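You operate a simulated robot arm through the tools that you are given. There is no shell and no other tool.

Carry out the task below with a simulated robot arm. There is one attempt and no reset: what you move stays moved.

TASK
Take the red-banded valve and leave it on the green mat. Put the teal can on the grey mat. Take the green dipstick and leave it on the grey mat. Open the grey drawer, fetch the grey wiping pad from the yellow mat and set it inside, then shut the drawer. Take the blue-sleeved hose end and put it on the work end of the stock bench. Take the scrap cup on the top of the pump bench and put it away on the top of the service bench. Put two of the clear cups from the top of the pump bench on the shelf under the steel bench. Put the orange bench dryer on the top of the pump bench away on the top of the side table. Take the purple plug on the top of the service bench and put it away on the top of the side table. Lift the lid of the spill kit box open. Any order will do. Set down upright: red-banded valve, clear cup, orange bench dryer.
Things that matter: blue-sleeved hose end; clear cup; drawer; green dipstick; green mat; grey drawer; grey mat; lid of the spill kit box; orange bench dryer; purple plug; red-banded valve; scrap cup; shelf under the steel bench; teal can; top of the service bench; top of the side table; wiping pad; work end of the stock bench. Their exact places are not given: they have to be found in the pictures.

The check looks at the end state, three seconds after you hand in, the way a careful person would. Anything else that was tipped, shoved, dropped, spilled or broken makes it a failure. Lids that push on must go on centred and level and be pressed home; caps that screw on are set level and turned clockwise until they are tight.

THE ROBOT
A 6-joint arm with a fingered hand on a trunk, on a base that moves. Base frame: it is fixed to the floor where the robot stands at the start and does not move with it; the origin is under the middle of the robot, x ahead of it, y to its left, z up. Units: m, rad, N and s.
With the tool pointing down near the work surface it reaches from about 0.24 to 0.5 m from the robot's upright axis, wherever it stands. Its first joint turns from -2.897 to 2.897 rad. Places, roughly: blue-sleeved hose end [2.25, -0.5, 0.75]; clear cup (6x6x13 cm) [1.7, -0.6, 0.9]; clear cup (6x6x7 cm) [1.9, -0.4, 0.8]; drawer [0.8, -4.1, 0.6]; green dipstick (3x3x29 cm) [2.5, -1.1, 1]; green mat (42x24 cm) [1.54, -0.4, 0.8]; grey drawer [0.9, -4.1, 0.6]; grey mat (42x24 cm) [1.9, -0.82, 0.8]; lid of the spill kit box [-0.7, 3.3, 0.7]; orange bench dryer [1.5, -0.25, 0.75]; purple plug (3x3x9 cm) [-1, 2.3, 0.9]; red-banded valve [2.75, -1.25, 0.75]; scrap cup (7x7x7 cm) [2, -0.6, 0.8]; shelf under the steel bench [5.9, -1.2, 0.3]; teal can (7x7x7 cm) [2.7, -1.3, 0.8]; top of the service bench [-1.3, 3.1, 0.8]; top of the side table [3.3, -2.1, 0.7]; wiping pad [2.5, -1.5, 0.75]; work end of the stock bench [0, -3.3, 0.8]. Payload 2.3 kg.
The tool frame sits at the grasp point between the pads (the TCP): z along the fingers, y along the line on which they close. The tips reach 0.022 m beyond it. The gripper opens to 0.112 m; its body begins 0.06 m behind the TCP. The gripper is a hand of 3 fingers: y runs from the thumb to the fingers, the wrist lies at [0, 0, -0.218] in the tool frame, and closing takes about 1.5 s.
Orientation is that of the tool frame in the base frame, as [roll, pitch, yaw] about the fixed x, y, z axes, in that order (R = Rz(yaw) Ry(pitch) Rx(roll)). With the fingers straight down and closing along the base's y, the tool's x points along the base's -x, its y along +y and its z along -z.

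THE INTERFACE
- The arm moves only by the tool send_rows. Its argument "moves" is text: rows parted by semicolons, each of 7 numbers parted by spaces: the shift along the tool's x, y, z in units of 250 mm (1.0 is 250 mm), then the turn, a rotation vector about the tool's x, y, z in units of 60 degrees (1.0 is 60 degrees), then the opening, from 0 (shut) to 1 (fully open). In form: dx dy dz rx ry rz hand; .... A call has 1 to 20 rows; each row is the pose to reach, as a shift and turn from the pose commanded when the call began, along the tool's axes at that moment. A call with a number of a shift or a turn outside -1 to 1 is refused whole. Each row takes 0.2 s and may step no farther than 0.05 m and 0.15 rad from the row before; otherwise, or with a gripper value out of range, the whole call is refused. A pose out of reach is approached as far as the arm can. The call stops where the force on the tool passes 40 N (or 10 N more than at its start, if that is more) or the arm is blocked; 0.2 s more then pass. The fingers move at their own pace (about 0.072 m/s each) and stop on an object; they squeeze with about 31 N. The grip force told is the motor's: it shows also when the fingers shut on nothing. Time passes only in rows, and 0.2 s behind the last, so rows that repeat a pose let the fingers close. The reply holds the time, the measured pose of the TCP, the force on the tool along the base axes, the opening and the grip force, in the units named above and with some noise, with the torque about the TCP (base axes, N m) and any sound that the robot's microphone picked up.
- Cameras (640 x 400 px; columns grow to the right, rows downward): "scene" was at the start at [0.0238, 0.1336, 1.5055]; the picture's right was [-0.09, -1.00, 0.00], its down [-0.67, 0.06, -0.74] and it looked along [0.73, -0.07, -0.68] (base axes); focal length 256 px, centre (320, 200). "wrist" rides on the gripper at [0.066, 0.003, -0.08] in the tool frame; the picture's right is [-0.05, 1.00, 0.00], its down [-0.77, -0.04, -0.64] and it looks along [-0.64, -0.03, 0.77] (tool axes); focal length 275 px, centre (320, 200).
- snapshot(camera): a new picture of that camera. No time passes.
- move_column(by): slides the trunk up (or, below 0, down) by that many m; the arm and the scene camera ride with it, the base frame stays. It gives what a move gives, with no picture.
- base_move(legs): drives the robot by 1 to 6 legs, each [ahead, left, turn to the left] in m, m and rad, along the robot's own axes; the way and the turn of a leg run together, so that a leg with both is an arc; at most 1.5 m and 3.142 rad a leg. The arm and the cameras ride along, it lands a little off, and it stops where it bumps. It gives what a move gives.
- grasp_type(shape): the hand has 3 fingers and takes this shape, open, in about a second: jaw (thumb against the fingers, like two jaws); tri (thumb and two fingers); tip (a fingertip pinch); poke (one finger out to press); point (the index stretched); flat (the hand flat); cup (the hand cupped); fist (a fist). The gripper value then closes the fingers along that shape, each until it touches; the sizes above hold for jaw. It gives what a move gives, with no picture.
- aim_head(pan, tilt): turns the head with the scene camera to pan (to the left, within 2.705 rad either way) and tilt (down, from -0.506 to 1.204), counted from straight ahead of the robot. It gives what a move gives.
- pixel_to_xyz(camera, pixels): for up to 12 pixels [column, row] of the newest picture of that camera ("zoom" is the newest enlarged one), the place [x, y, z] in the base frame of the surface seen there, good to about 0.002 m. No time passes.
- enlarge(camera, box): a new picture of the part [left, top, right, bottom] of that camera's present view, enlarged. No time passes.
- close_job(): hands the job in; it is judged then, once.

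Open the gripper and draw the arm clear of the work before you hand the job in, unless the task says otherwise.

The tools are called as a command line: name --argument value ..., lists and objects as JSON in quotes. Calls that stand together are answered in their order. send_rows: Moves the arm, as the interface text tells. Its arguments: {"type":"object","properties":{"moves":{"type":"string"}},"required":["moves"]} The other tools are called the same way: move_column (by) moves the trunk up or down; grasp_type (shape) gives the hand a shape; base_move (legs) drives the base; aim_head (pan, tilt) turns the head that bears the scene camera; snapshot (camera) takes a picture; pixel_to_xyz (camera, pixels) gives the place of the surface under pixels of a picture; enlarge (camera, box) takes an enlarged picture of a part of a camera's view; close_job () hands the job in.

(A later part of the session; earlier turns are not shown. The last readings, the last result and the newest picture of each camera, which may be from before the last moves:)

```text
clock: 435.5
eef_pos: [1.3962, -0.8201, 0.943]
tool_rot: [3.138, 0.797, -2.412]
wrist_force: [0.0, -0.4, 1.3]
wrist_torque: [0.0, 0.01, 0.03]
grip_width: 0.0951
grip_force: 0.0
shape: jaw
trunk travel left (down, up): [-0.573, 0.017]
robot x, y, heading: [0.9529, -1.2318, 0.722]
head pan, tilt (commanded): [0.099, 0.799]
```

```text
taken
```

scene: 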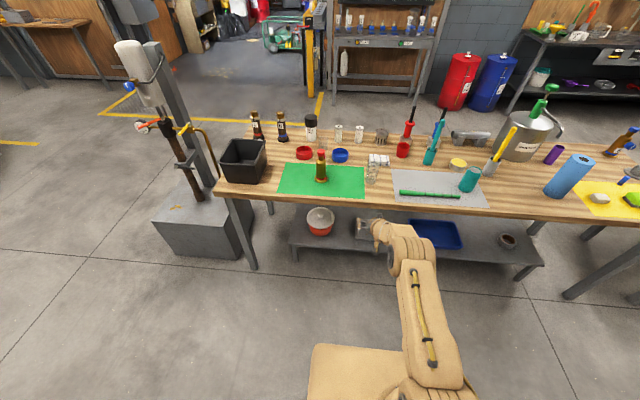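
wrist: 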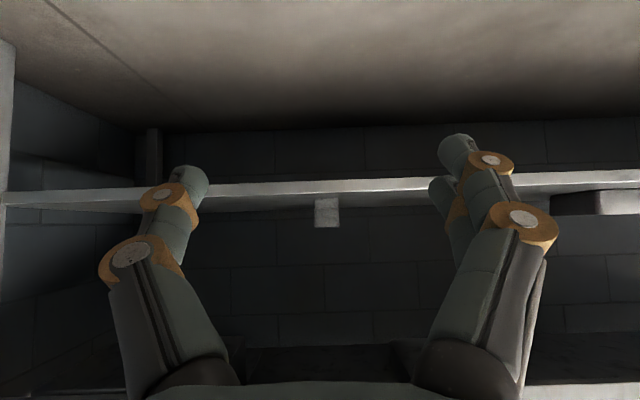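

I turn the hand 0.3 rad left, raise it 13 cm, and drive in between the valve and the cup stack.

send_rows --moves "-0.075 0 -0.073 -0.041 -0.014 -0.04 0.85; -0.15 0 -0.146 -0.082 -0.029 -0.08 0.85; -0.223 0 -0.218 -0.123 -0.043 -0.12 0.85; -0.298 0 -0.291 -0.164 -0.058 -0.16 0.85; -0.372 0 -0.364 -0.205 -0.072 -0.2 0.85; -0.372 0 -0.364 -0.205 -0.072 -0.2 0.85"

base_move --legs '[[0.64, 0.055, 0.0]]'

snapshot --camera "scene"

snapshot --camera "wrist"

```text
clock: 436.9
eef_pos: [1.3955, -0.8197, 1.0725]
tool_rot: [-3.128, 0.87, -2.101]
wrist_force: [0.4, -0.3, 1.1]
wrist_torque: [0.0, 0.02, 0.03]
grip_width: 0.0949
grip_force: 0.1
shape: jaw
trunk travel left (down, up): [-0.573, 0.017]
robot x, y, heading: [0.9537, -1.2358, 0.728]
head pan, tilt (commanded): [0.099, 0.799]
```

```text
clock: 440.5
eef_pos: [1.8347, -0.3542, 1.0723]
tool_rot: [-3.128, 0.869, -2.1]
wrist_force: [-0.5, 0.4, 0.5]
wrist_torque: [-0.01, 0.0, -0.01]
grip_width: 0.0952
grip_force: 0.1
shape: jaw
trunk travel left (down, up): [-0.573, 0.017]
robot x, y, heading: [1.3917, -0.7729, 0.731]
head pan, tilt (commanded): [0.099, 0.799]
```

```text
taken
```

scene: 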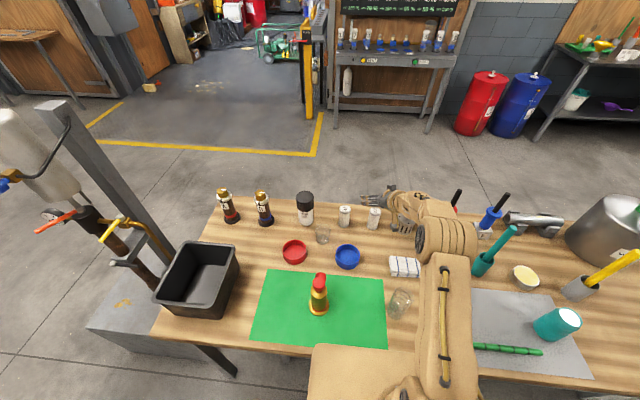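

```text
taken
```

wrist: 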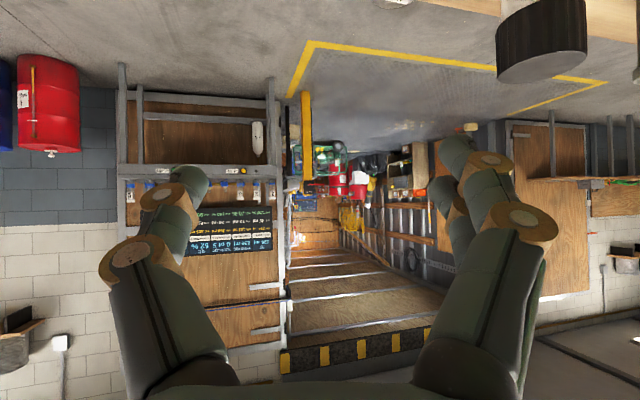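

Cup 2 is visible at scene (323,232). I zoom for its base.

enlarge --camera "scene" --box '[280, 190, 390, 275]'

```text
4.71 times, centred on (335, 232) of scene
```

zoom: 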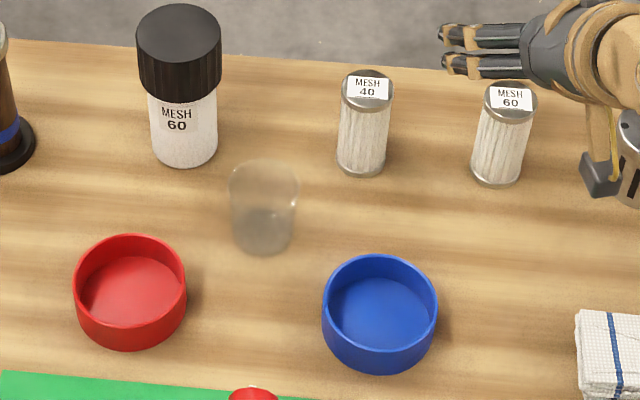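

pixel_to_xyz --camera "zoom" --pixels '[[263, 233], [263, 210], [263, 254], [234, 233], [292, 233], [263, 165], [361, 170], [184, 160], [130, 300], [380, 315]]'

```text
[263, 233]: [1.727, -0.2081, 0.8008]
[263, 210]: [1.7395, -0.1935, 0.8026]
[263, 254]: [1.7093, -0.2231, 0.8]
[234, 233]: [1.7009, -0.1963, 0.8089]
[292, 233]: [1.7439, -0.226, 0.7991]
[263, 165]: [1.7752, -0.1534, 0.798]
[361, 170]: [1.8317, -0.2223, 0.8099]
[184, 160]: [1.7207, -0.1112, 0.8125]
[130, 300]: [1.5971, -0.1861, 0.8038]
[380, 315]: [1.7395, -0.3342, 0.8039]
```

Cup 2's base is at (1.727,-0.208). I lower the trunk 0.15 m for reach, then move across to the pre-grasp point.

move_column --by -0.15

```text
clock: 442.2
eef_pos: [1.834, -0.3548, 0.923]
tool_rot: [-3.129, 0.87, -2.098]
wrist_force: [-0.2, 0.3, -0.1]
wrist_torque: [0.02, 0.0, -0.01]
grip_width: 0.0948
grip_force: 0.0
shape: jaw
trunk travel left (down, up): [-0.423, 0.167]
robot x, y, heading: [1.3914, -0.7684, 0.727]
head pan, tilt (commanded): [0.099, 0.799]
```

send_rows --moves "0.01 0.13 -0.03 0 0 0 0.85; 0.02 0.27 -0.06 0 0 0 0.85; 0.03 0.4 -0.08 0 0 0 0.85; 0.04 0.53 -0.09 0 0 0 0.85; 0.05 0.666 -0.096 0 0 0 0.85; 0.05 0.666 -0.096 0 0 0 0.85"

snapshot --camera "wrist"

enlarge --camera "wrist" --box '[240, 0, 400, 150]'

snapshot --camera "scene"

```text
clock: 443.6
eef_pos: [1.6778, -0.2898, 0.9284]
tool_rot: [-3.13, 0.871, -2.096]
wrist_force: [-0.2, 0.4, -0.3]
wrist_torque: [0.03, -0.02, -0.01]
grip_width: 0.0951
grip_force: 0.0
shape: jaw
trunk travel left (down, up): [-0.423, 0.167]
robot x, y, heading: [1.3921, -0.7722, 0.732]
head pan, tilt (commanded): [0.099, 0.799]
```

```text
taken
```

wrist: 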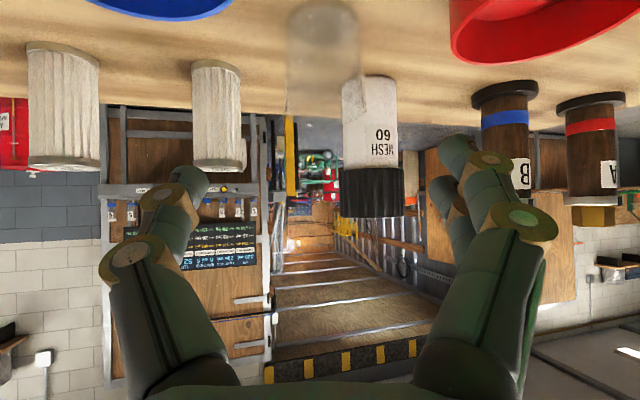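

```text
2.67 times, centred on (320, 75) of wrist
```

zoom: 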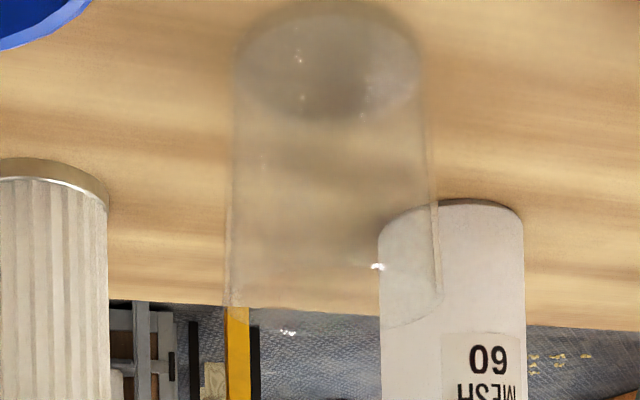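

```text
taken
```

scene: 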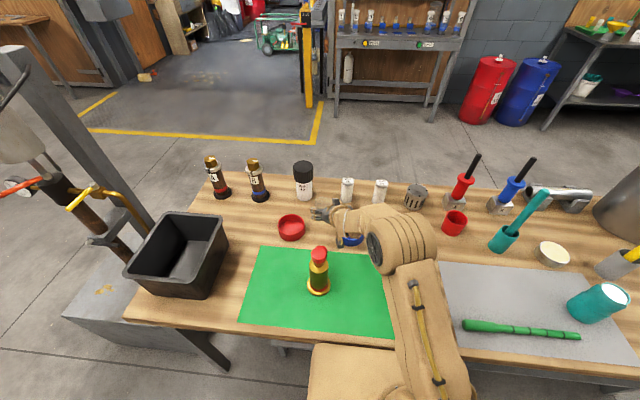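

pixel_to_xyz --camera "wrist" --pixels '[[324, 22], [324, 2], [324, 43], [288, 22], [359, 22]]'

```text
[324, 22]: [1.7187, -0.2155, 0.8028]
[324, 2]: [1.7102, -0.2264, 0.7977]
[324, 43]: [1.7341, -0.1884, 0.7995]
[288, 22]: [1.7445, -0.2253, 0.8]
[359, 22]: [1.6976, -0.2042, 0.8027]
```

Cup 2's centre is (1.7245,-0.2085), aligned. I advance 0.119 m and close.

send_rows --moves "0.003 0 0.095 0 0 0 0.85; 0.006 0 0.19 0 0 0 0.85; 0.009 0.001 0.285 0 0 0 0.85; 0.012 0.002 0.38 0 0 0 0.85; 0.014 0.002 0.478 0 0 0 0.85; 0.014 0.002 0.478 0 0 0 0.85"

snapshot --camera "wrist"

enlarge --camera "scene" --box '[270, 170, 430, 300]'

```text
clock: 445.0
eef_pos: [1.7184, -0.2278, 0.8467]
tool_rot: [-3.131, 0.876, -2.1]
wrist_force: [0.7, 0.2, -0.6]
wrist_torque: [0.0, -0.02, 0.0]
grip_width: 0.0951
grip_force: 0.0
shape: jaw
out of reach, approached as far as the arm can: row 4, 5, 6
trunk travel left (down, up): [-0.423, 0.167]
robot x, y, heading: [1.3908, -0.7676, 0.732]
head pan, tilt (commanded): [0.099, 0.799]
```

```text
taken
```

wrist: 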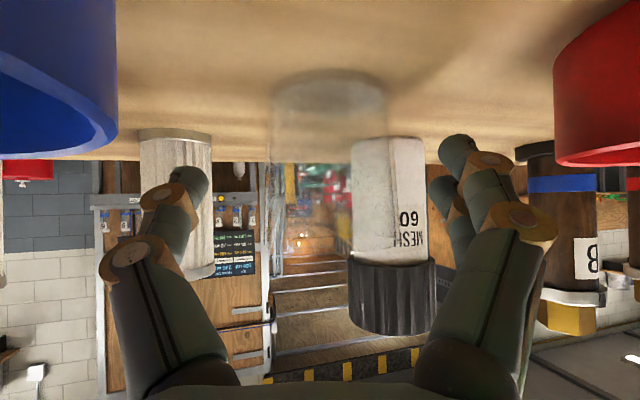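

```text
3.08 times, centred on (350, 235) of scene
```

zoom: 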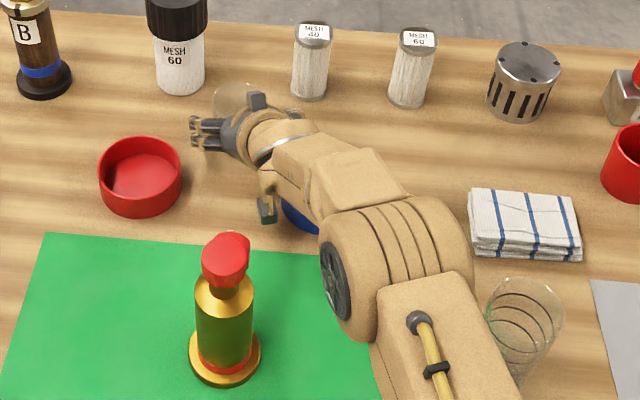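

I'm 1.6 cm short at the reach limit, so I nudge the base forward 0.018 m with the fingers around the cup.

base_move --legs '[[0.018, 0, 0]]'

snapshot --camera "wrist"

```text
clock: 445.8
eef_pos: [1.7326, -0.2146, 0.8469]
tool_rot: [-3.131, 0.874, -2.1]
wrist_force: [0.2, 0.8, -0.2]
wrist_torque: [-0.01, 0.01, 0.01]
grip_width: 0.0951
grip_force: 0.1
shape: jaw
trunk travel left (down, up): [-0.423, 0.167]
robot x, y, heading: [1.405, -0.7561, 0.729]
head pan, tilt (commanded): [0.099, 0.799]
```

```text
taken
```

wrist: 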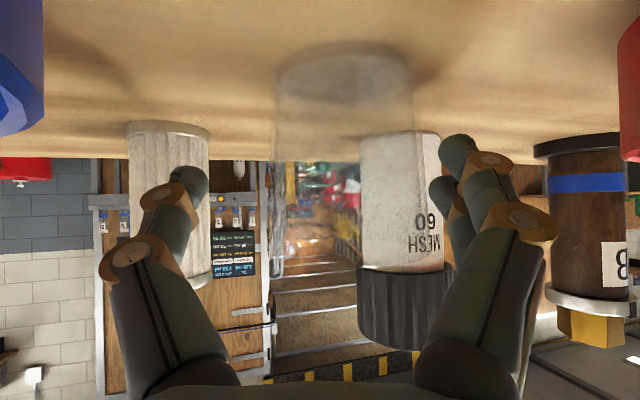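

The cup is ~1.2 cm off to the +y side; I centre on it.

send_rows --moves "0 0.024 -0.008 0 0 0 0.85; 0 0.048 -0.016 0 0 0 0.85; 0 0.048 -0.016 0 0 0 0.85"

snapshot --camera "wrist"

```text
clock: 446.6
eef_pos: [1.7189, -0.2109, 0.849]
tool_rot: [-3.129, 0.875, -2.097]
wrist_force: [-0.4, -0.8, 0.8]
wrist_torque: [0.01, -0.02, 0.03]
grip_width: 0.095
grip_force: 0.0
shape: jaw
trunk travel left (down, up): [-0.423, 0.167]
robot x, y, heading: [1.4038, -0.7565, 0.727]
head pan, tilt (commanded): [0.099, 0.799]
```

```text
taken
```

wrist: 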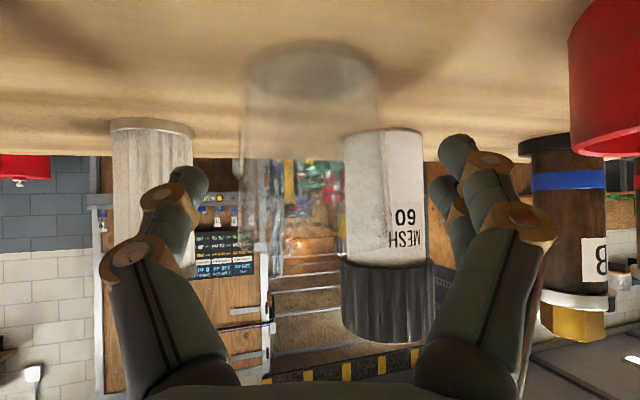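

send_rows --moves "0 0 0 0 0 0 0.65; 0 0 0 0 0 0 0.55; 0 0 0 0 0 0 0.45; 0 0 0 0 0 0 0.35; 0 0 0 0 0 0 0.2; 0 0 0 0 0 0 0; 0 0 0 0 0 0 0; 0 0 0 0 0 0 0"

snapshot --camera "wrist"

```text
clock: 448.4
eef_pos: [1.7194, -0.2105, 0.8492]
tool_rot: [-3.128, 0.876, -2.099]
wrist_force: [0.0, 0.1, -0.4]
wrist_torque: [-0.01, 0.02, -0.03]
grip_width: 0.0467
grip_force: 30.8
shape: jaw
trunk travel left (down, up): [-0.423, 0.167]
robot x, y, heading: [1.4063, -0.7588, 0.732]
head pan, tilt (commanded): [0.099, 0.799]
```

```text
taken
```

wrist: 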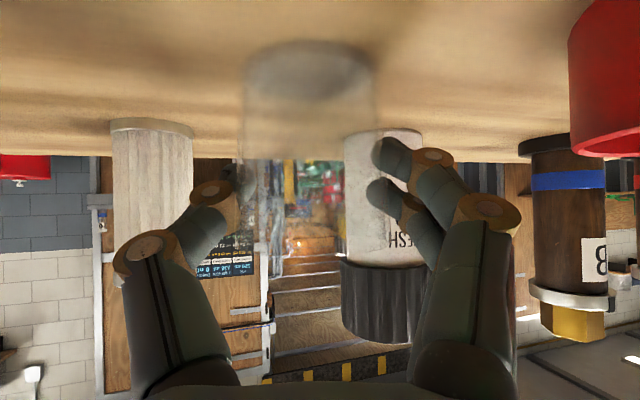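

Gripped. I lift with the trunk, raise a bit more and slide right into the corridor between the valve and the cup stack before backing out.

move_column --by 0.16

send_rows --moves "-0.045 -0.05 -0.04 0 0 0 0; -0.092 -0.12 -0.077 0 0 0 0; -0.092 -0.22 -0.077 0 0 0 0; -0.092 -0.32 -0.077 0 0 0 0; -0.092 -0.42 -0.077 0 0 0 0; -0.092 -0.5 -0.077 0 0 0 0; -0.092 -0.5 -0.077 0 0 0 0"

snapshot --camera "scene"

snapshot --camera "wrist"

```text
clock: 450.2
eef_pos: [1.7193, -0.2109, 1.0099]
tool_rot: [-3.129, 0.876, -2.098]
wrist_force: [0.3, 0.2, -0.4]
wrist_torque: [-0.03, -0.05, 0.02]
grip_width: 0.0466
grip_force: 31.2
shape: jaw
trunk travel left (down, up): [-0.583, 0.007]
robot x, y, heading: [1.4025, -0.7595, 0.73]
head pan, tilt (commanded): [0.099, 0.799]
```

```text
clock: 451.8
eef_pos: [1.8269, -0.2759, 1.0401]
tool_rot: [-3.127, 0.874, -2.098]
wrist_force: [-0.1, -0.4, 0.8]
wrist_torque: [-0.04, -0.03, -0.02]
grip_width: 0.0467
grip_force: 31.2
shape: jaw
trunk travel left (down, up): [-0.583, 0.007]
robot x, y, heading: [1.4041, -0.7578, 0.732]
head pan, tilt (commanded): [0.099, 0.799]
```

```text
taken
```

scene: 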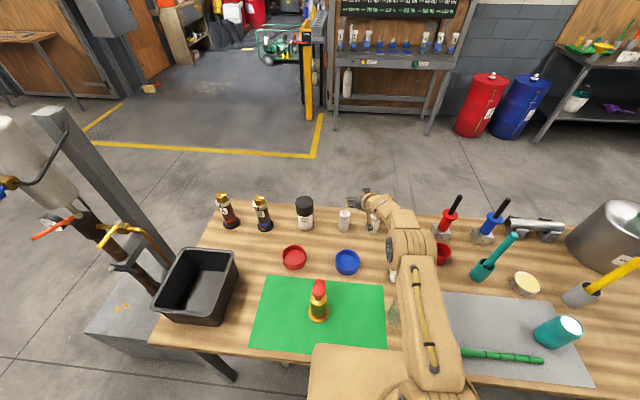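

```text
taken
```

wrist: 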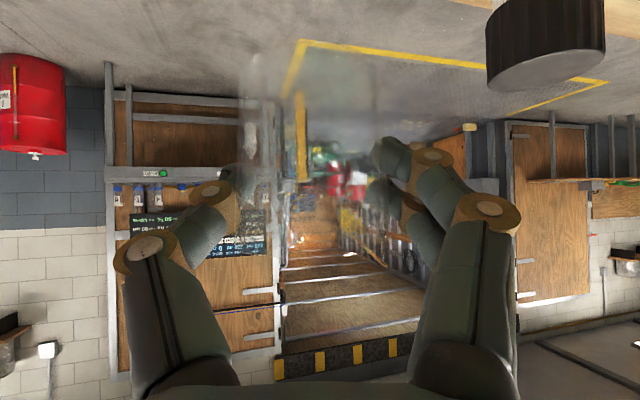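

The cup is held clear. I back out and re-align the hand with the robot's heading.

base_move --legs '[[-0.66, 0, 0]]'

send_rows --moves "0 0 0 0.055 0 0.046 0; 0 0 0 0.11 0 0.092 0; 0 0 0 0.165 0 0.138 0; 0 0 0 0.225 0 0.188 0; 0 0 0 0.225 0 0.188 0"

snapshot --camera "wrist"

```text
clock: 455.5
eef_pos: [1.3396, -0.7094, 1.0409]
tool_rot: [-3.127, 0.874, -2.098]
wrist_force: [0.2, 0.1, -0.1]
wrist_torque: [0.0, 0.01, 0.02]
grip_width: 0.0466
grip_force: 30.4
shape: jaw
trunk travel left (down, up): [-0.583, 0.007]
robot x, y, heading: [0.9233, -1.196, 0.733]
head pan, tilt (commanded): [0.099, 0.799]
```

```text
clock: 456.7
eef_pos: [1.3391, -0.7084, 1.0407]
tool_rot: [-3.13, 0.877, -2.403]
wrist_force: [-0.3, 0.4, 0.3]
wrist_torque: [0.0, 0.03, 0.05]
grip_width: 0.0466
grip_force: 30.8
shape: jaw
out of reach, approached as far as the arm can: row 3, 4
trunk travel left (down, up): [-0.583, 0.007]
robot x, y, heading: [0.9159, -1.1951, 0.73]
head pan, tilt (commanded): [0.099, 0.799]
```

```text
taken
```

wrist: 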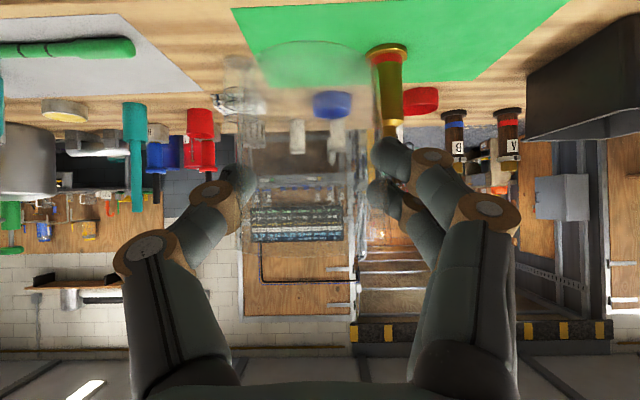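

Now I carry the second cup to the steel bench along the same way.

base_move --legs '[[0, -1.1, 0], [0, -1.05, 0], [0, -1.03, 0], [1.15, 0, 0], [1.1, 0, 0], [0, -0.65, 0]]'

snapshot --camera "wrist"

aim_head --pan 0.0 --tilt 0.6

snapshot --camera "scene"

```text
clock: 486.0
eef_pos: [5.5657, -1.9313, 1.0402]
tool_rot: [-3.128, 0.878, -2.374]
wrist_force: [1.2, -1.1, -0.3]
wrist_torque: [-0.04, -0.01, 0.0]
grip_width: 0.0467
grip_force: 30.8
shape: jaw
trunk travel left (down, up): [-0.583, 0.007]
robot x, y, heading: [5.1577, -2.4275, 0.766]
head pan, tilt (commanded): [0.099, 0.799]
```

```text
taken
```

wrist: 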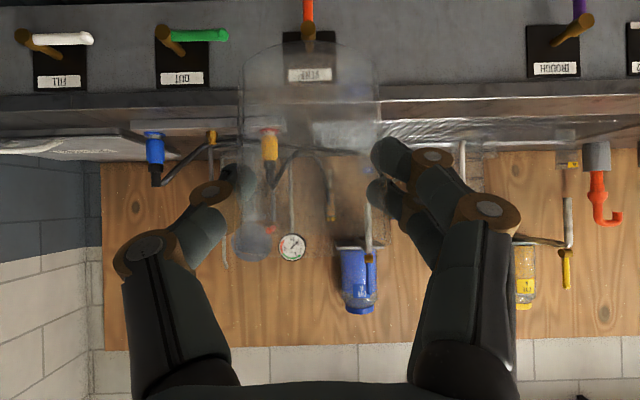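

```text
clock: 486.8
eef_pos: [5.5639, -1.9303, 1.0398]
tool_rot: [-3.128, 0.879, -2.375]
wrist_force: [0.2, -0.9, 0.4]
wrist_torque: [0.04, -0.01, 0.01]
grip_width: 0.047
grip_force: 31.1
shape: jaw
trunk travel left (down, up): [-0.583, 0.007]
robot x, y, heading: [5.1598, -2.4243, 0.769]
head pan, tilt (commanded): [0.0, 0.6]
```

```text
taken
```

scene: 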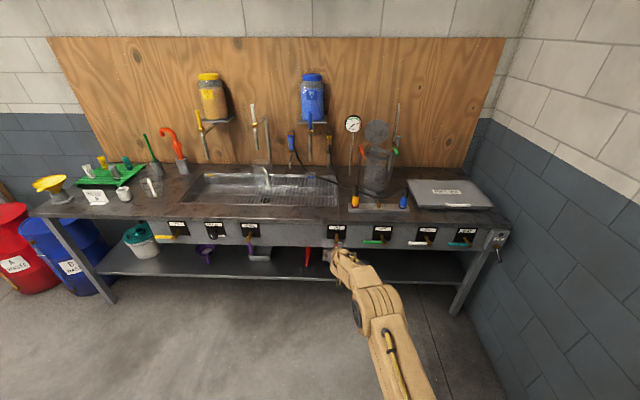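

I drifted toward the VENT lever. I'll place this cup to the right of the first one (u≈5.52): correct heading and shift right, then lower the trunk.

base_move --legs '[[-0.1, 0, -0.035], [0, -0.345, 0]]'

move_column --by -0.3

move_column --by -0.28

snapshot --camera "scene"

snapshot --camera "wrist"

```text
clock: 489.8
eef_pos: [5.7337, -2.2704, 1.0413]
tool_rot: [-3.13, 0.878, -2.405]
wrist_force: [0.4, -0.5, 0.4]
wrist_torque: [-0.05, 0.03, 0.02]
grip_width: 0.0469
grip_force: 30.6
shape: jaw
trunk travel left (down, up): [-0.583, 0.007]
robot x, y, heading: [5.3168, -2.7538, 0.731]
head pan, tilt (commanded): [0.0, 0.6]
```

```text
clock: 492.8
eef_pos: [5.7337, -2.2716, 0.7404]
tool_rot: [-3.13, 0.879, -2.406]
wrist_force: [0.4, -0.9, 0.0]
wrist_torque: [0.01, -0.01, 0.02]
grip_width: 0.0465
grip_force: 31.3
shape: jaw
trunk travel left (down, up): [-0.283, 0.307]
robot x, y, heading: [5.3138, -2.7537, 0.728]
head pan, tilt (commanded): [0.0, 0.6]
```

```text
clock: 495.6
eef_pos: [5.7351, -2.2706, 0.4599]
tool_rot: [-3.128, 0.877, -2.405]
wrist_force: [0.4, 0.0, -1.0]
wrist_torque: [-0.03, -0.04, -0.03]
grip_width: 0.0467
grip_force: 31.2
shape: jaw
trunk travel left (down, up): [-0.003, 0.587]
robot x, y, heading: [5.3169, -2.7554, 0.732]
head pan, tilt (commanded): [0.0, 0.6]
```

```text
taken
```

scene: 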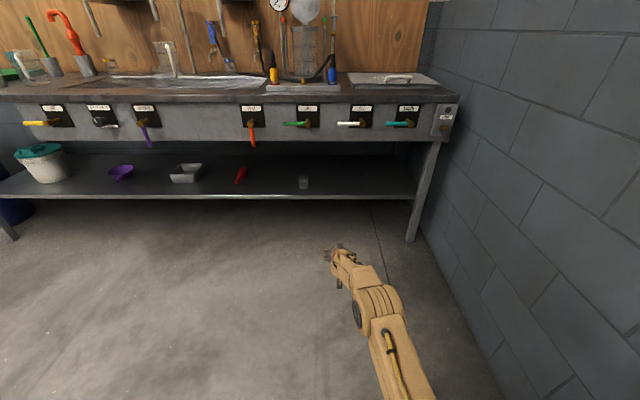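

```text
taken
```

wrist: 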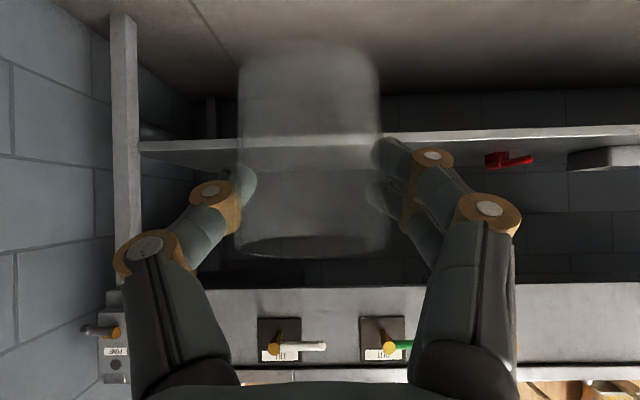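

The cup is in front of the free spot at u≈5.52. I lower the arm 7 cm and drive in, in two steps.

send_rows --moves "0.054 0 0.045 0 0 0 0; 0.108 0 0.09 0 0 0 0; 0.162 0 0.135 0 0 0 0; 0.215 0 0.179 0 0 0 0; 0.215 0 0.179 0 0 0 0"

base_move --legs '[[0.4, 0, 0]]'

snapshot --camera "wrist"

```text
clock: 496.8
eef_pos: [5.736, -2.2716, 0.3902]
tool_rot: [-3.129, 0.878, -2.405]
wrist_force: [0.2, 0.0, -0.5]
wrist_torque: [-0.04, 0.01, 0.03]
grip_width: 0.0469
grip_force: 31.5
shape: jaw
trunk travel left (down, up): [-0.003, 0.587]
robot x, y, heading: [5.3114, -2.7537, 0.731]
head pan, tilt (commanded): [0.0, 0.6]
```

```text
clock: 499.3
eef_pos: [6.0335, -2.0053, 0.3904]
tool_rot: [-3.131, 0.876, -2.406]
wrist_force: [0.3, -0.2, 0.0]
wrist_torque: [0.01, 0.0, 0.01]
grip_width: 0.0465
grip_force: 31.4
shape: jaw
trunk travel left (down, up): [-0.003, 0.587]
robot x, y, heading: [5.612, -2.4897, 0.73]
head pan, tilt (commanded): [0.0, 0.6]
```

```text
taken
```

wrist: 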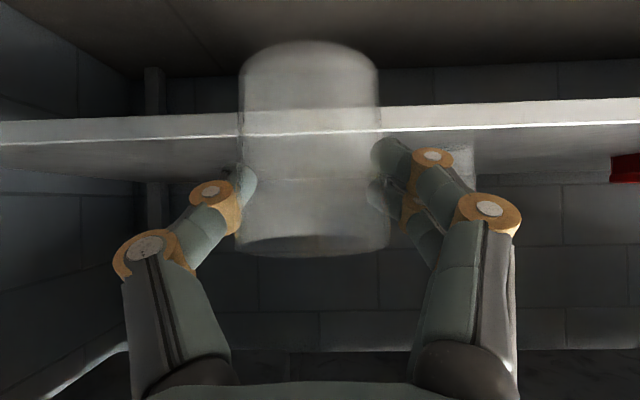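

base_move --legs '[[0.24, 0, 0]]'

snapshot --camera "wrist"

snapshot --camera "scene"

```text
clock: 501.1
eef_pos: [6.2125, -1.845, 0.39]
tool_rot: [-3.13, 0.877, -2.406]
wrist_force: [-0.7, -0.4, 0.0]
wrist_torque: [0.0, -0.04, 0.0]
grip_width: 0.0466
grip_force: 30.7
shape: jaw
trunk travel left (down, up): [-0.003, 0.587]
robot x, y, heading: [5.7929, -2.3274, 0.726]
head pan, tilt (commanded): [0.0, 0.6]
```

```text
taken
```

wrist: 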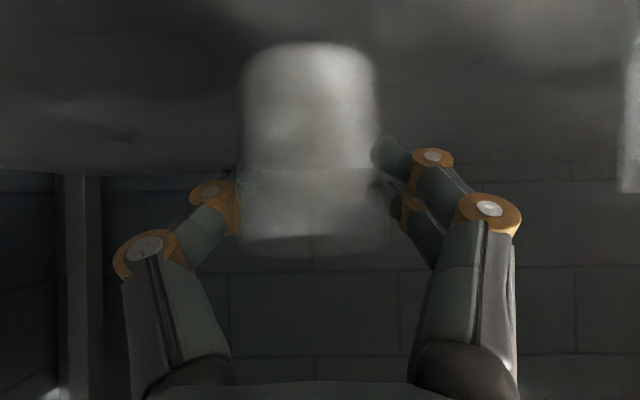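

```text
taken
```

scene: 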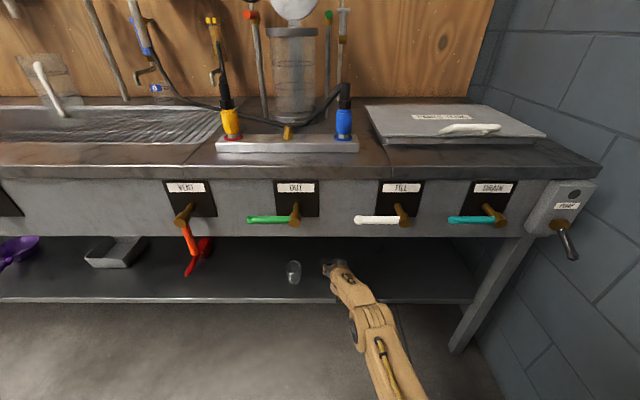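

Over the shelf at n≈3.38. I lower to contact.

send_rows --moves "0.013 0 0.011 0 0 0 0; 0.027 0 0.022 0 0 0 0; 0.04 0 0.033 0 0 0 0; 0.04 0 0.033 0 0 0 0"

send_rows --moves "0.004 0 0.003 0 0 0 0; 0.008 0 0.0065 0 0 0 0; 0.008 0 0.0065 0 0 0 0"

```text
clock: 502.1
eef_pos: [6.214, -1.8446, 0.3775]
tool_rot: [-3.128, 0.877, -2.405]
wrist_force: [-0.7, -0.9, 0.0]
wrist_torque: [0.03, -0.02, 0.02]
grip_width: 0.0468
grip_force: 30.8
shape: jaw
trunk travel left (down, up): [-0.003, 0.587]
robot x, y, heading: [5.7935, -2.3257, 0.73]
head pan, tilt (commanded): [0.0, 0.6]
```

```text
clock: 502.9
eef_pos: [6.2122, -1.8455, 0.3746]
tool_rot: [-3.13, 0.876, -2.406]
wrist_force: [-0.6, 0.2, -0.1]
wrist_torque: [0.03, 0.07, -0.04]
grip_width: 0.0466
grip_force: 30.8
shape: jaw
trunk travel left (down, up): [-0.003, 0.587]
robot x, y, heading: [5.7911, -2.3264, 0.726]
head pan, tilt (commanded): [0.0, 0.6]
```

send_rows --moves "0.003 0 0.0025 0 0 0 0; 0.006 0 0.005 0 0 0 0; 0.006 0 0.005 0 0 0 0"

```text
clock: 503.7
eef_pos: [6.2132, -1.8453, 0.3741]
tool_rot: [-3.13, 0.878, -2.405]
wrist_force: [0.0, -1.0, 3.1]
wrist_torque: [0.0, -0.01, -0.01]
grip_width: 0.0469
grip_force: 31.1
shape: jaw
trunk travel left (down, up): [-0.003, 0.587]
robot x, y, heading: [5.7902, -2.3236, 0.729]
head pan, tilt (commanded): [0.0, 0.6]
```

Contact (3 N). I open the hand and back out with the base.

send_rows --moves "0 0 0 0 0 0 0.5; 0 0 0 0 0 0 0.6; 0 0 0 0 0 0 0.7; 0 0 0 0 0 0 0.85; 0 0 0 0 0 0 0.85; 0 0 0 0 0 0 0.85; 0 0 0 0 0 0 0.85"

base_move --legs '[[-0.5, 0, 0]]'

enlarge --camera "scene" --box '[160, 120, 440, 290]'

```text
clock: 505.3
eef_pos: [6.2125, -1.8442, 0.372]
tool_rot: [-3.129, 0.877, -2.408]
wrist_force: [0.1, 0.5, -0.1]
wrist_torque: [-0.04, -0.04, 0.03]
grip_width: 0.0952
grip_force: 0.1
shape: jaw
trunk travel left (down, up): [-0.003, 0.587]
robot x, y, heading: [5.795, -2.3265, 0.733]
head pan, tilt (commanded): [0.0, 0.6]
```

```text
clock: 508.1
eef_pos: [5.8482, -2.1672, 0.3733]
tool_rot: [-3.129, 0.878, -2.4]
wrist_force: [-1.1, -0.1, 0.6]
wrist_torque: [-0.01, 0.01, -0.02]
grip_width: 0.0947
grip_force: 0.1
shape: jaw
trunk travel left (down, up): [-0.003, 0.587]
robot x, y, heading: [5.4308, -2.6541, 0.737]
head pan, tilt (commanded): [0.0, 0.6]
```

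```text
2.29 times, centred on (300, 205) of scene
```

zoom: 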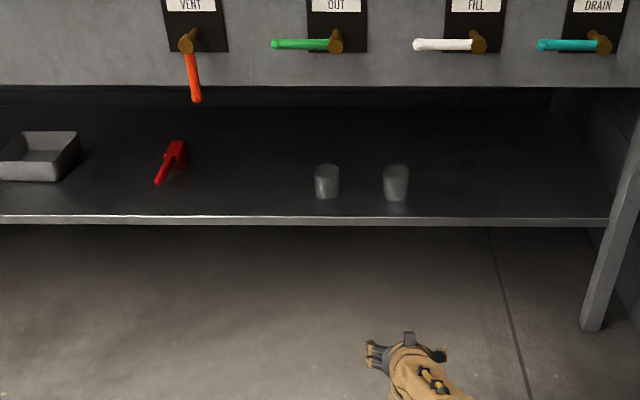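

Both cups stand on the shelf. Now I raise the trunk, fold the hand to vertical, and drive to the far side of the pump bench for the blue-sleeved hose end.

move_column --by 0.4

move_column --by 0.17

send_rows --moves "0.032 0 -0.116 0 0.105 0 0.85; 0.064 0 -0.233 0 0.21 0 0.85; 0.096 0 -0.35 0 0.314 0 0.85; 0.128 0 -0.466 0 0.419 0 0.85; 0.159 0 -0.583 0 0.524 0 0.85; 0.191 0 -0.7 0 0.628 0 0.85; 0.223 0 -0.816 0 0.733 0 0.85; 0.255 0 -0.932 0 0.838 0 0.85; 0.255 0 -0.932 0 0.838 0 0.85"

base_move --legs '[[-0.25, 0, 0], [0, 1.25, 0], [0, 1.25, 0], [0, 1.2, 0]]'

```text
clock: 512.0
eef_pos: [5.8489, -2.1674, 0.7728]
tool_rot: [-3.129, 0.878, -2.399]
wrist_force: [0.4, -1.2, -0.4]
wrist_torque: [0.0, -0.01, 0.02]
grip_width: 0.0948
grip_force: 0.1
shape: jaw
trunk travel left (down, up): [-0.403, 0.187]
robot x, y, heading: [5.4287, -2.6522, 0.734]
head pan, tilt (commanded): [0.0, 0.6]
```

```text
clock: 513.9
eef_pos: [5.8477, -2.1681, 0.9433]
tool_rot: [-3.13, 0.877, -2.4]
wrist_force: [-0.3, 0.6, 0.2]
wrist_torque: [0.0, 0.02, -0.01]
grip_width: 0.0951
grip_force: 0.0
shape: jaw
trunk travel left (down, up): [-0.573, 0.017]
robot x, y, heading: [5.4328, -2.6551, 0.735]
head pan, tilt (commanded): [0.0, 0.6]
```

```text
clock: 515.9
eef_pos: [5.6844, -2.3131, 1.0417]
tool_rot: [-3.133, -0.002, -2.41]
wrist_force: [-1.2, 0.5, 0.8]
wrist_torque: [0.03, 0.01, -0.02]
grip_width: 0.0951
grip_force: 0.2
shape: jaw
trunk travel left (down, up): [-0.573, 0.017]
robot x, y, heading: [5.4266, -2.6542, 0.733]
head pan, tilt (commanded): [0.0, 0.6]
```

```text
clock: 534.9
eef_pos: [3.0296, 0.2032, 1.0417]
tool_rot: [-3.133, -0.001, -2.392]
wrist_force: [-1.3, -0.5, -0.7]
wrist_torque: [0.05, 0.01, -0.02]
grip_width: 0.0949
grip_force: 0.0
shape: jaw
trunk travel left (down, up): [-0.573, 0.017]
robot x, y, heading: [2.7805, -0.1383, 0.752]
head pan, tilt (commanded): [0.0, 0.6]
```

Now I turn around to face the bench and look.

base_move --legs '[[0, 0, 3.12]]'

aim_head --pan 0.0 --tilt 0.75

snapshot --camera "scene"

enlarge --camera "scene" --box '[180, 150, 380, 290]'

```text
clock: 542.6
eef_pos: [2.5201, -0.4709, 1.0419]
tool_rot: [-3.132, 0.001, 0.705]
wrist_force: [0.1, 0.5, 0.4]
wrist_torque: [0.0, -0.01, -0.01]
grip_width: 0.095
grip_force: 0.1
shape: jaw
trunk travel left (down, up): [-0.573, 0.017]
robot x, y, heading: [2.7836, -0.1404, -2.435]
head pan, tilt (commanded): [0.0, 0.6]
```

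```text
clock: 543.3
eef_pos: [2.5191, -0.4703, 1.0431]
tool_rot: [-3.132, 0.0, 0.702]
wrist_force: [-0.3, -0.3, 0.3]
wrist_torque: [-0.01, -0.01, 0.01]
grip_width: 0.0953
grip_force: 0.1
shape: jaw
trunk travel left (down, up): [-0.573, 0.017]
robot x, y, heading: [2.7801, -0.1371, -2.433]
head pan, tilt (commanded): [0.0, 0.75]
```

```text
taken
```

scene: 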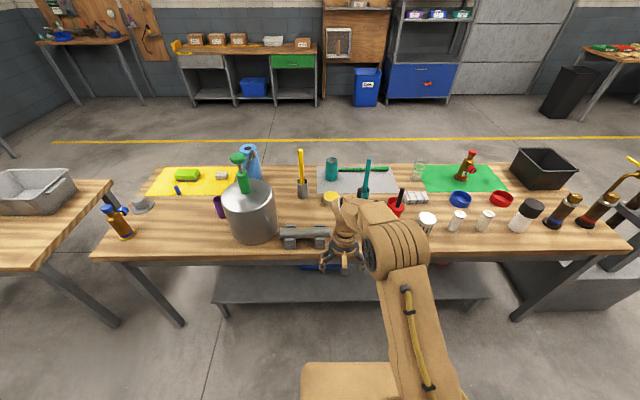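

```text
2.86 times, centred on (280, 220) of scene
```

zoom: 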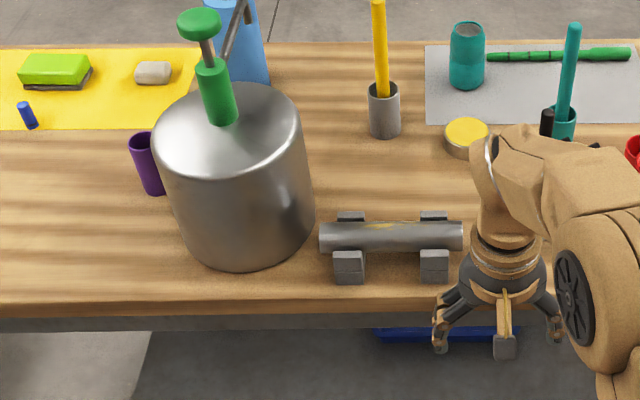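

snapshot --camera "wrist"

aim_head --pan -0.1 --tilt 0.5

snapshot --camera "scene"

```text
taken
```

wrist: 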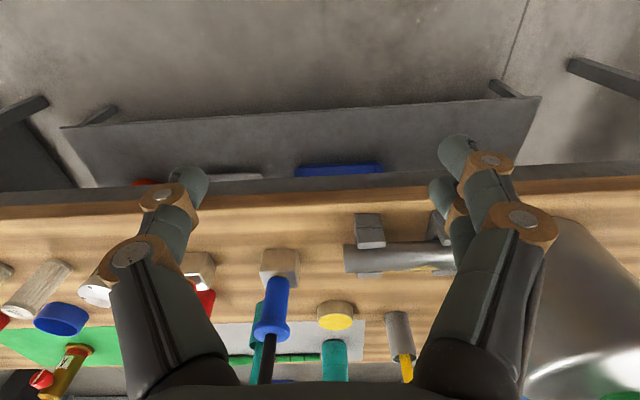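

```text
clock: 544.0
eef_pos: [2.5176, -0.4703, 1.043]
tool_rot: [-3.133, 0.0, 0.706]
wrist_force: [-0.8, -0.2, 0.9]
wrist_torque: [0.03, 0.01, -0.04]
grip_width: 0.0948
grip_force: 0.0
shape: jaw
trunk travel left (down, up): [-0.573, 0.017]
robot x, y, heading: [2.7819, -0.1423, -2.437]
head pan, tilt (commanded): [-0.099, 0.499]
```

```text
taken
```

scene: 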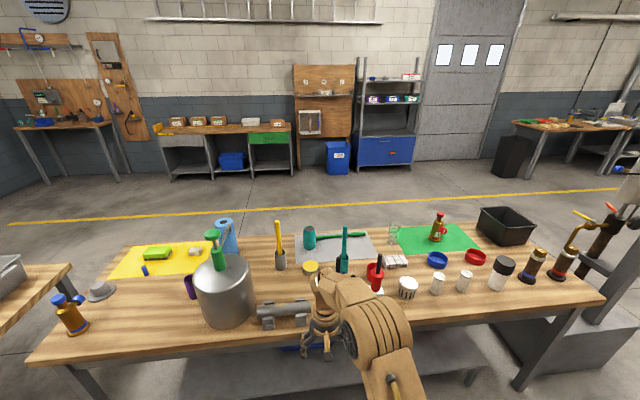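

The wrist view shows the blue hose end: block (280,262), sleeve (275,295), flange (268,328), rod (266,372). I query them.

pixel_to_xyz --camera "wrist" --pixels '[[280, 262], [276, 285], [273, 305], [270, 325], [256, 328], [286, 328], [267, 350], [266, 375], [262, 265], [298, 262], [284, 250]]'

enlarge --camera "wrist" --box '[200, 230, 360, 390]'

```text
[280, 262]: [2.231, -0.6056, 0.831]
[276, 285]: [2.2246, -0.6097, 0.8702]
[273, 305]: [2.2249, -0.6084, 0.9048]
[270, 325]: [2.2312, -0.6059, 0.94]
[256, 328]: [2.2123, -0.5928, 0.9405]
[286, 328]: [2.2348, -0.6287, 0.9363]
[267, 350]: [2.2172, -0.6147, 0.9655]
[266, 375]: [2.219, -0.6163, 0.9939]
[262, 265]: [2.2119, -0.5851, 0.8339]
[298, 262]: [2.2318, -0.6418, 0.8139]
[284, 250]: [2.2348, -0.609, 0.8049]
```

```text
2.50 times, centred on (280, 310) of wrist
```

zoom: 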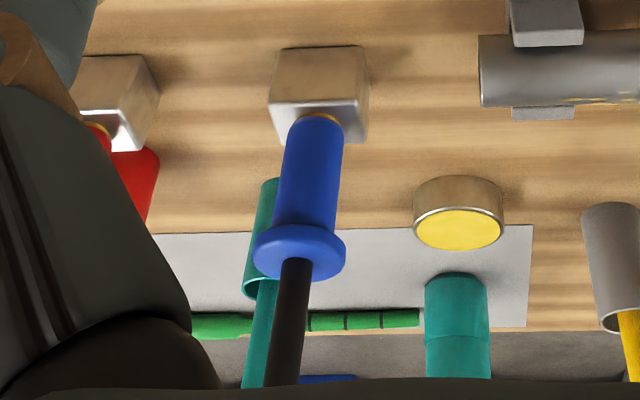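

The hose end's axis is about (2.214,-0.620): sleeve z 0.84–0.93 in a block, thin rod above. I check the tube next to it and the sleeve's width before approaching nearly horizontally.

pixel_to_xyz --camera "wrist" --pixels '[[347, 262], [358, 225], [380, 232], [350, 275], [265, 290], [288, 290], [208, 262]]'

move_column --by -0.2

```text
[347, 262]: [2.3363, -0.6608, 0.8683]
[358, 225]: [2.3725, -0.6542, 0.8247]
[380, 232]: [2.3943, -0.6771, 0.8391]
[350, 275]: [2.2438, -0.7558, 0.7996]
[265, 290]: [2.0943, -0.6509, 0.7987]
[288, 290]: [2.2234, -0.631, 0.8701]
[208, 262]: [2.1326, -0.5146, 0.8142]
```

```text
clock: 546.2
eef_pos: [2.519, -0.4702, 0.8423]
tool_rot: [-3.132, 0.0, 0.706]
wrist_force: [0.8, 0.4, 0.1]
wrist_torque: [0.0, -0.04, 0.01]
grip_width: 0.0949
grip_force: 0.0
shape: jaw
trunk travel left (down, up): [-0.373, 0.217]
robot x, y, heading: [2.7786, -0.1375, -2.429]
head pan, tilt (commanded): [-0.099, 0.499]
```

The tube end is 11 cm away, fine. I tilt the hand to about 80° in two steps while moving it forward and up, still off the bench.

send_rows --moves "-0.1 0 -0.06 0 -0.1 0 0.85; -0.2 0 -0.12 0 -0.22 0 0.85; -0.3 0 -0.18 0 -0.35 0 0.85; -0.4 0 -0.24 0 -0.48 0 0.85; -0.4 0 -0.24 0 -0.61 0 0.85; -0.4 0 -0.24 0 -0.74 0 0.85; -0.4 0 -0.24 0 -0.87 0 0.85; -0.4 0 -0.24 0 -1 0 0.85; -0.4 0 -0.24 0 -1 0 0.85"

send_rows --moves "0 0 0 0 -0.12 0 0.7; 0 0 0 0 -0.24 0 0.6; 0 0 0 0 -0.333 0 0.6; 0 0 0 0 -0.333 0 0.6"

snapshot --camera "wrist"

```text
clock: 548.2
eef_pos: [2.4426, -0.5361, 0.9]
tool_rot: [-3.128, 1.047, 0.716]
wrist_force: [0.5, 1.0, 0.3]
wrist_torque: [-0.01, 0.0, -0.02]
grip_width: 0.0954
grip_force: 0.0
shape: jaw
out of reach, approached as far as the arm can: row 6, 7
trunk travel left (down, up): [-0.373, 0.217]
robot x, y, heading: [2.7851, -0.1408, -2.432]
head pan, tilt (commanded): [-0.099, 0.499]
```

```text
clock: 549.2
eef_pos: [2.4817, -0.5904, 0.9332]
tool_rot: [-3.09, 1.391, 0.746]
wrist_force: [-0.4, 0.1, -1.0]
wrist_torque: [-0.01, 0.03, 0.01]
grip_width: 0.0679
grip_force: 0.0
shape: jaw
out of reach, approached as far as the arm can: row 1, 2, 3, 4
trunk travel left (down, up): [-0.373, 0.217]
robot x, y, heading: [2.783, -0.1403, -2.436]
head pan, tilt (commanded): [-0.099, 0.499]
```

```text
taken
```

wrist: 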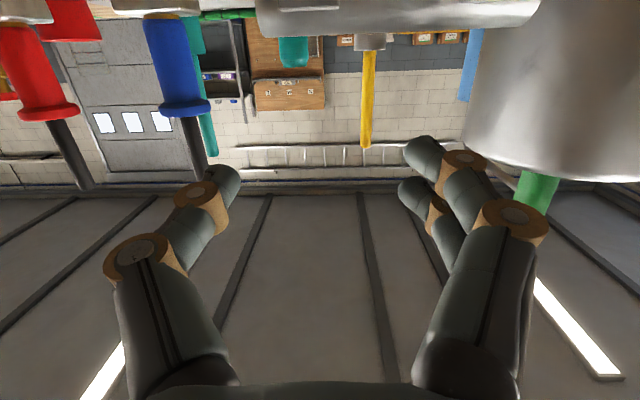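

The wrist flipped again because the hand wasn't in the arm's plane when it passed straight. I back off and unwind it the same way as before.

base_move --legs '[[-0.3, 0, 0.025]]'

send_rows --moves "0 0 0 0 0.11 0 0.85; 0 0 0 0 0.22 0 0.85; 0 0 0 0 0.328 0 0.85; 0 0 0 0 0.328 0 0.85"

send_rows --moves "0.003 -0.098 -0.006 0.108 0 0.064 0.8; 0.013 -0.195 -0.022 0.216 0 0.127 0.8; 0.029 -0.288 -0.049 0.323 0 0.19 0.8; 0.051 -0.376 -0.087 0.431 0 0.254 0.8; 0.079 -0.458 -0.134 0.539 0 0.318 0.8; 0.112 -0.532 -0.19 0.647 0 0.381 0.8; 0.149 -0.597 -0.253 0.754 0 0.445 0.8; 0.191 -0.651 -0.324 0.862 0 0.508 0.8; 0.191 -0.651 -0.324 0.862 0 0.508 0.8"

```text
clock: 551.2
eef_pos: [2.7175, -0.4029, 0.9321]
tool_rot: [-3.089, 1.39, 0.777]
wrist_force: [0.7, 0.0, 0.6]
wrist_torque: [0.02, 0.02, -0.01]
grip_width: 0.0679
grip_force: 0.1
shape: jaw
trunk travel left (down, up): [-0.373, 0.217]
robot x, y, heading: [3.005, 0.0581, -2.404]
head pan, tilt (commanded): [-0.099, 0.499]
```

```text
clock: 552.2
eef_pos: [2.7179, -0.4013, 0.9323]
tool_rot: [-3.122, 1.046, 0.743]
wrist_force: [-0.1, -0.4, -0.6]
wrist_torque: [0.0, -0.01, 0.01]
grip_width: 0.0951
grip_force: 0.0
shape: jaw
trunk travel left (down, up): [-0.373, 0.217]
robot x, y, heading: [3.0058, 0.0572, -2.404]
head pan, tilt (commanded): [-0.099, 0.499]
```

```text
clock: 554.2
eef_pos: [2.681, -0.2175, 0.9324]
tool_rot: [3.136, 1.051, -0.33]
wrist_force: [-0.5, 0.5, 0.2]
wrist_torque: [0.0, 0.0, 0.0]
grip_width: 0.0898
grip_force: 0.0
shape: jaw
trunk travel left (down, up): [-0.373, 0.217]
robot x, y, heading: [3.0036, 0.0617, -2.405]
head pan, tilt (commanded): [-0.099, 0.499]
```

send_rows --moves "0.114 0 -0.008 0 0.125 0 0.8; 0.226 0 -0.03 0 0.25 0 0.8; 0.334 0 -0.066 0 0.375 0 0.8; 0.436 0 -0.117 0 0.5 0 0.8; 0.531 0 -0.18 0 0.625 0 0.8; 0.617 0 -0.255 0 0.75 0 0.8; 0.692 0 -0.341 0 0.875 0 0.8; 0.755 0 -0.436 0 1 0 0.8; 0.755 0 -0.436 0 1 0 0.8"

send_rows --moves "0 0 0 0 0 -0.13 0.8; 0 0 0 0 0 -0.26 0.8; 0 0 0 0 0 -0.39 0.8; 0 0 0 0 0 -0.52 0.8; 0 0 0 0 0 -0.65 0.8; 0 0 0 0 0 -0.78 0.8; 0 0 0 0 0 -0.9 0.8; 0 0 0 0 0 -1 0.8; 0 0 0 0 0 -1 0.8"

```text
clock: 556.2
eef_pos: [2.8591, -0.2772, 0.8219]
tool_rot: [3.14, 0.0, -0.324]
wrist_force: [0.3, -0.5, 0.0]
wrist_torque: [-0.01, 0.02, -0.05]
grip_width: 0.0898
grip_force: 0.1
shape: jaw
trunk travel left (down, up): [-0.373, 0.217]
robot x, y, heading: [3.0065, 0.0588, -2.405]
head pan, tilt (commanded): [-0.099, 0.499]
```

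```text
clock: 558.2
eef_pos: [2.8597, -0.2788, 0.8232]
tool_rot: [-3.139, 0.006, 0.725]
wrist_force: [-0.8, 0.4, -0.1]
wrist_torque: [0.0, -0.02, 0.0]
grip_width: 0.0899
grip_force: 0.2
shape: jaw
trunk travel left (down, up): [-0.373, 0.217]
robot x, y, heading: [3.0023, 0.0573, -2.409]
head pan, tilt (commanded): [-0.099, 0.499]
```

The wrist is unwound. Now I bring the hand exactly into the arm's plane (straight ahead of the robot) before tilting.

send_rows --moves "-0.095 -0.125 -0.05 0 0 0 0.8; -0.19 -0.25 -0.1 0 0 0 0.8; -0.285 -0.375 -0.15 0 0 0 0.8; -0.38 -0.5 -0.2 0 0 0 0.8; -0.476 -0.624 -0.24 0 0 0 0.8; -0.476 -0.624 -0.24 0 0 0 0.8"

send_rows --moves "0 0 0 0 -0.13 0 0.8; 0 0 0 0 -0.26 0 0.8; 0 0 0 0 -0.39 0 0.8; 0 0 0 0 -0.52 0 0.8; 0 0 0 0 -0.65 0 0.8; 0 0 0 0 -0.78 0 0.8; 0 0 0 0 -0.9 0 0.8; 0 0 0 0 -1 0 0.8; 0 0 0 0 -1 0 0.8"

```text
clock: 559.6
eef_pos: [2.6667, -0.2394, 0.8818]
tool_rot: [-3.14, 0.004, 0.724]
wrist_force: [0.6, -0.2, 0.3]
wrist_torque: [0.0, -0.06, 0.01]
grip_width: 0.0897
grip_force: 0.1
shape: jaw
trunk travel left (down, up): [-0.373, 0.217]
robot x, y, heading: [3.0042, 0.059, -2.4]
head pan, tilt (commanded): [-0.099, 0.499]
```

```text
clock: 561.6
eef_pos: [2.6663, -0.239, 0.884]
tool_rot: [-3.14, 1.05, 0.723]
wrist_force: [0.0, -0.1, -1.0]
wrist_torque: [0.0, -0.02, 0.02]
grip_width: 0.0897
grip_force: 0.0
shape: jaw
trunk travel left (down, up): [-0.373, 0.217]
robot x, y, heading: [3.0046, 0.0553, -2.402]
head pan, tilt (commanded): [-0.099, 0.499]
```

send_rows --moves "-0.05 0 0.087 0 -0.083 0 0.7; -0.1 0 0.174 0 -0.167 0 0.6; -0.15 0 0.26 0 -0.25 0 0.6; -0.199 0 0.347 0 -0.333 0 0.6; -0.199 0 0.347 0 -0.333 0 0.6"

snapshot --camera "wrist"

```text
clock: 562.8
eef_pos: [2.5911, -0.3061, 0.8833]
tool_rot: [-3.134, 1.401, 0.733]
wrist_force: [0.2, -0.6, 0.2]
wrist_torque: [0.0, 0.0, 0.04]
grip_width: 0.0679
grip_force: 0.2
shape: jaw
trunk travel left (down, up): [-0.373, 0.217]
robot x, y, heading: [3.0079, 0.0589, -2.406]
head pan, tilt (commanded): [-0.099, 0.499]
```

```text
taken
```

wrist: 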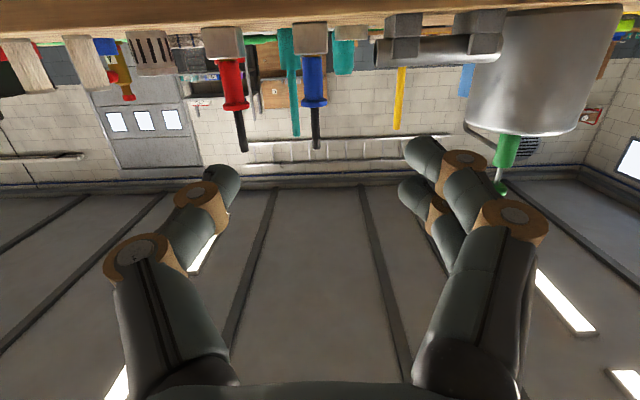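

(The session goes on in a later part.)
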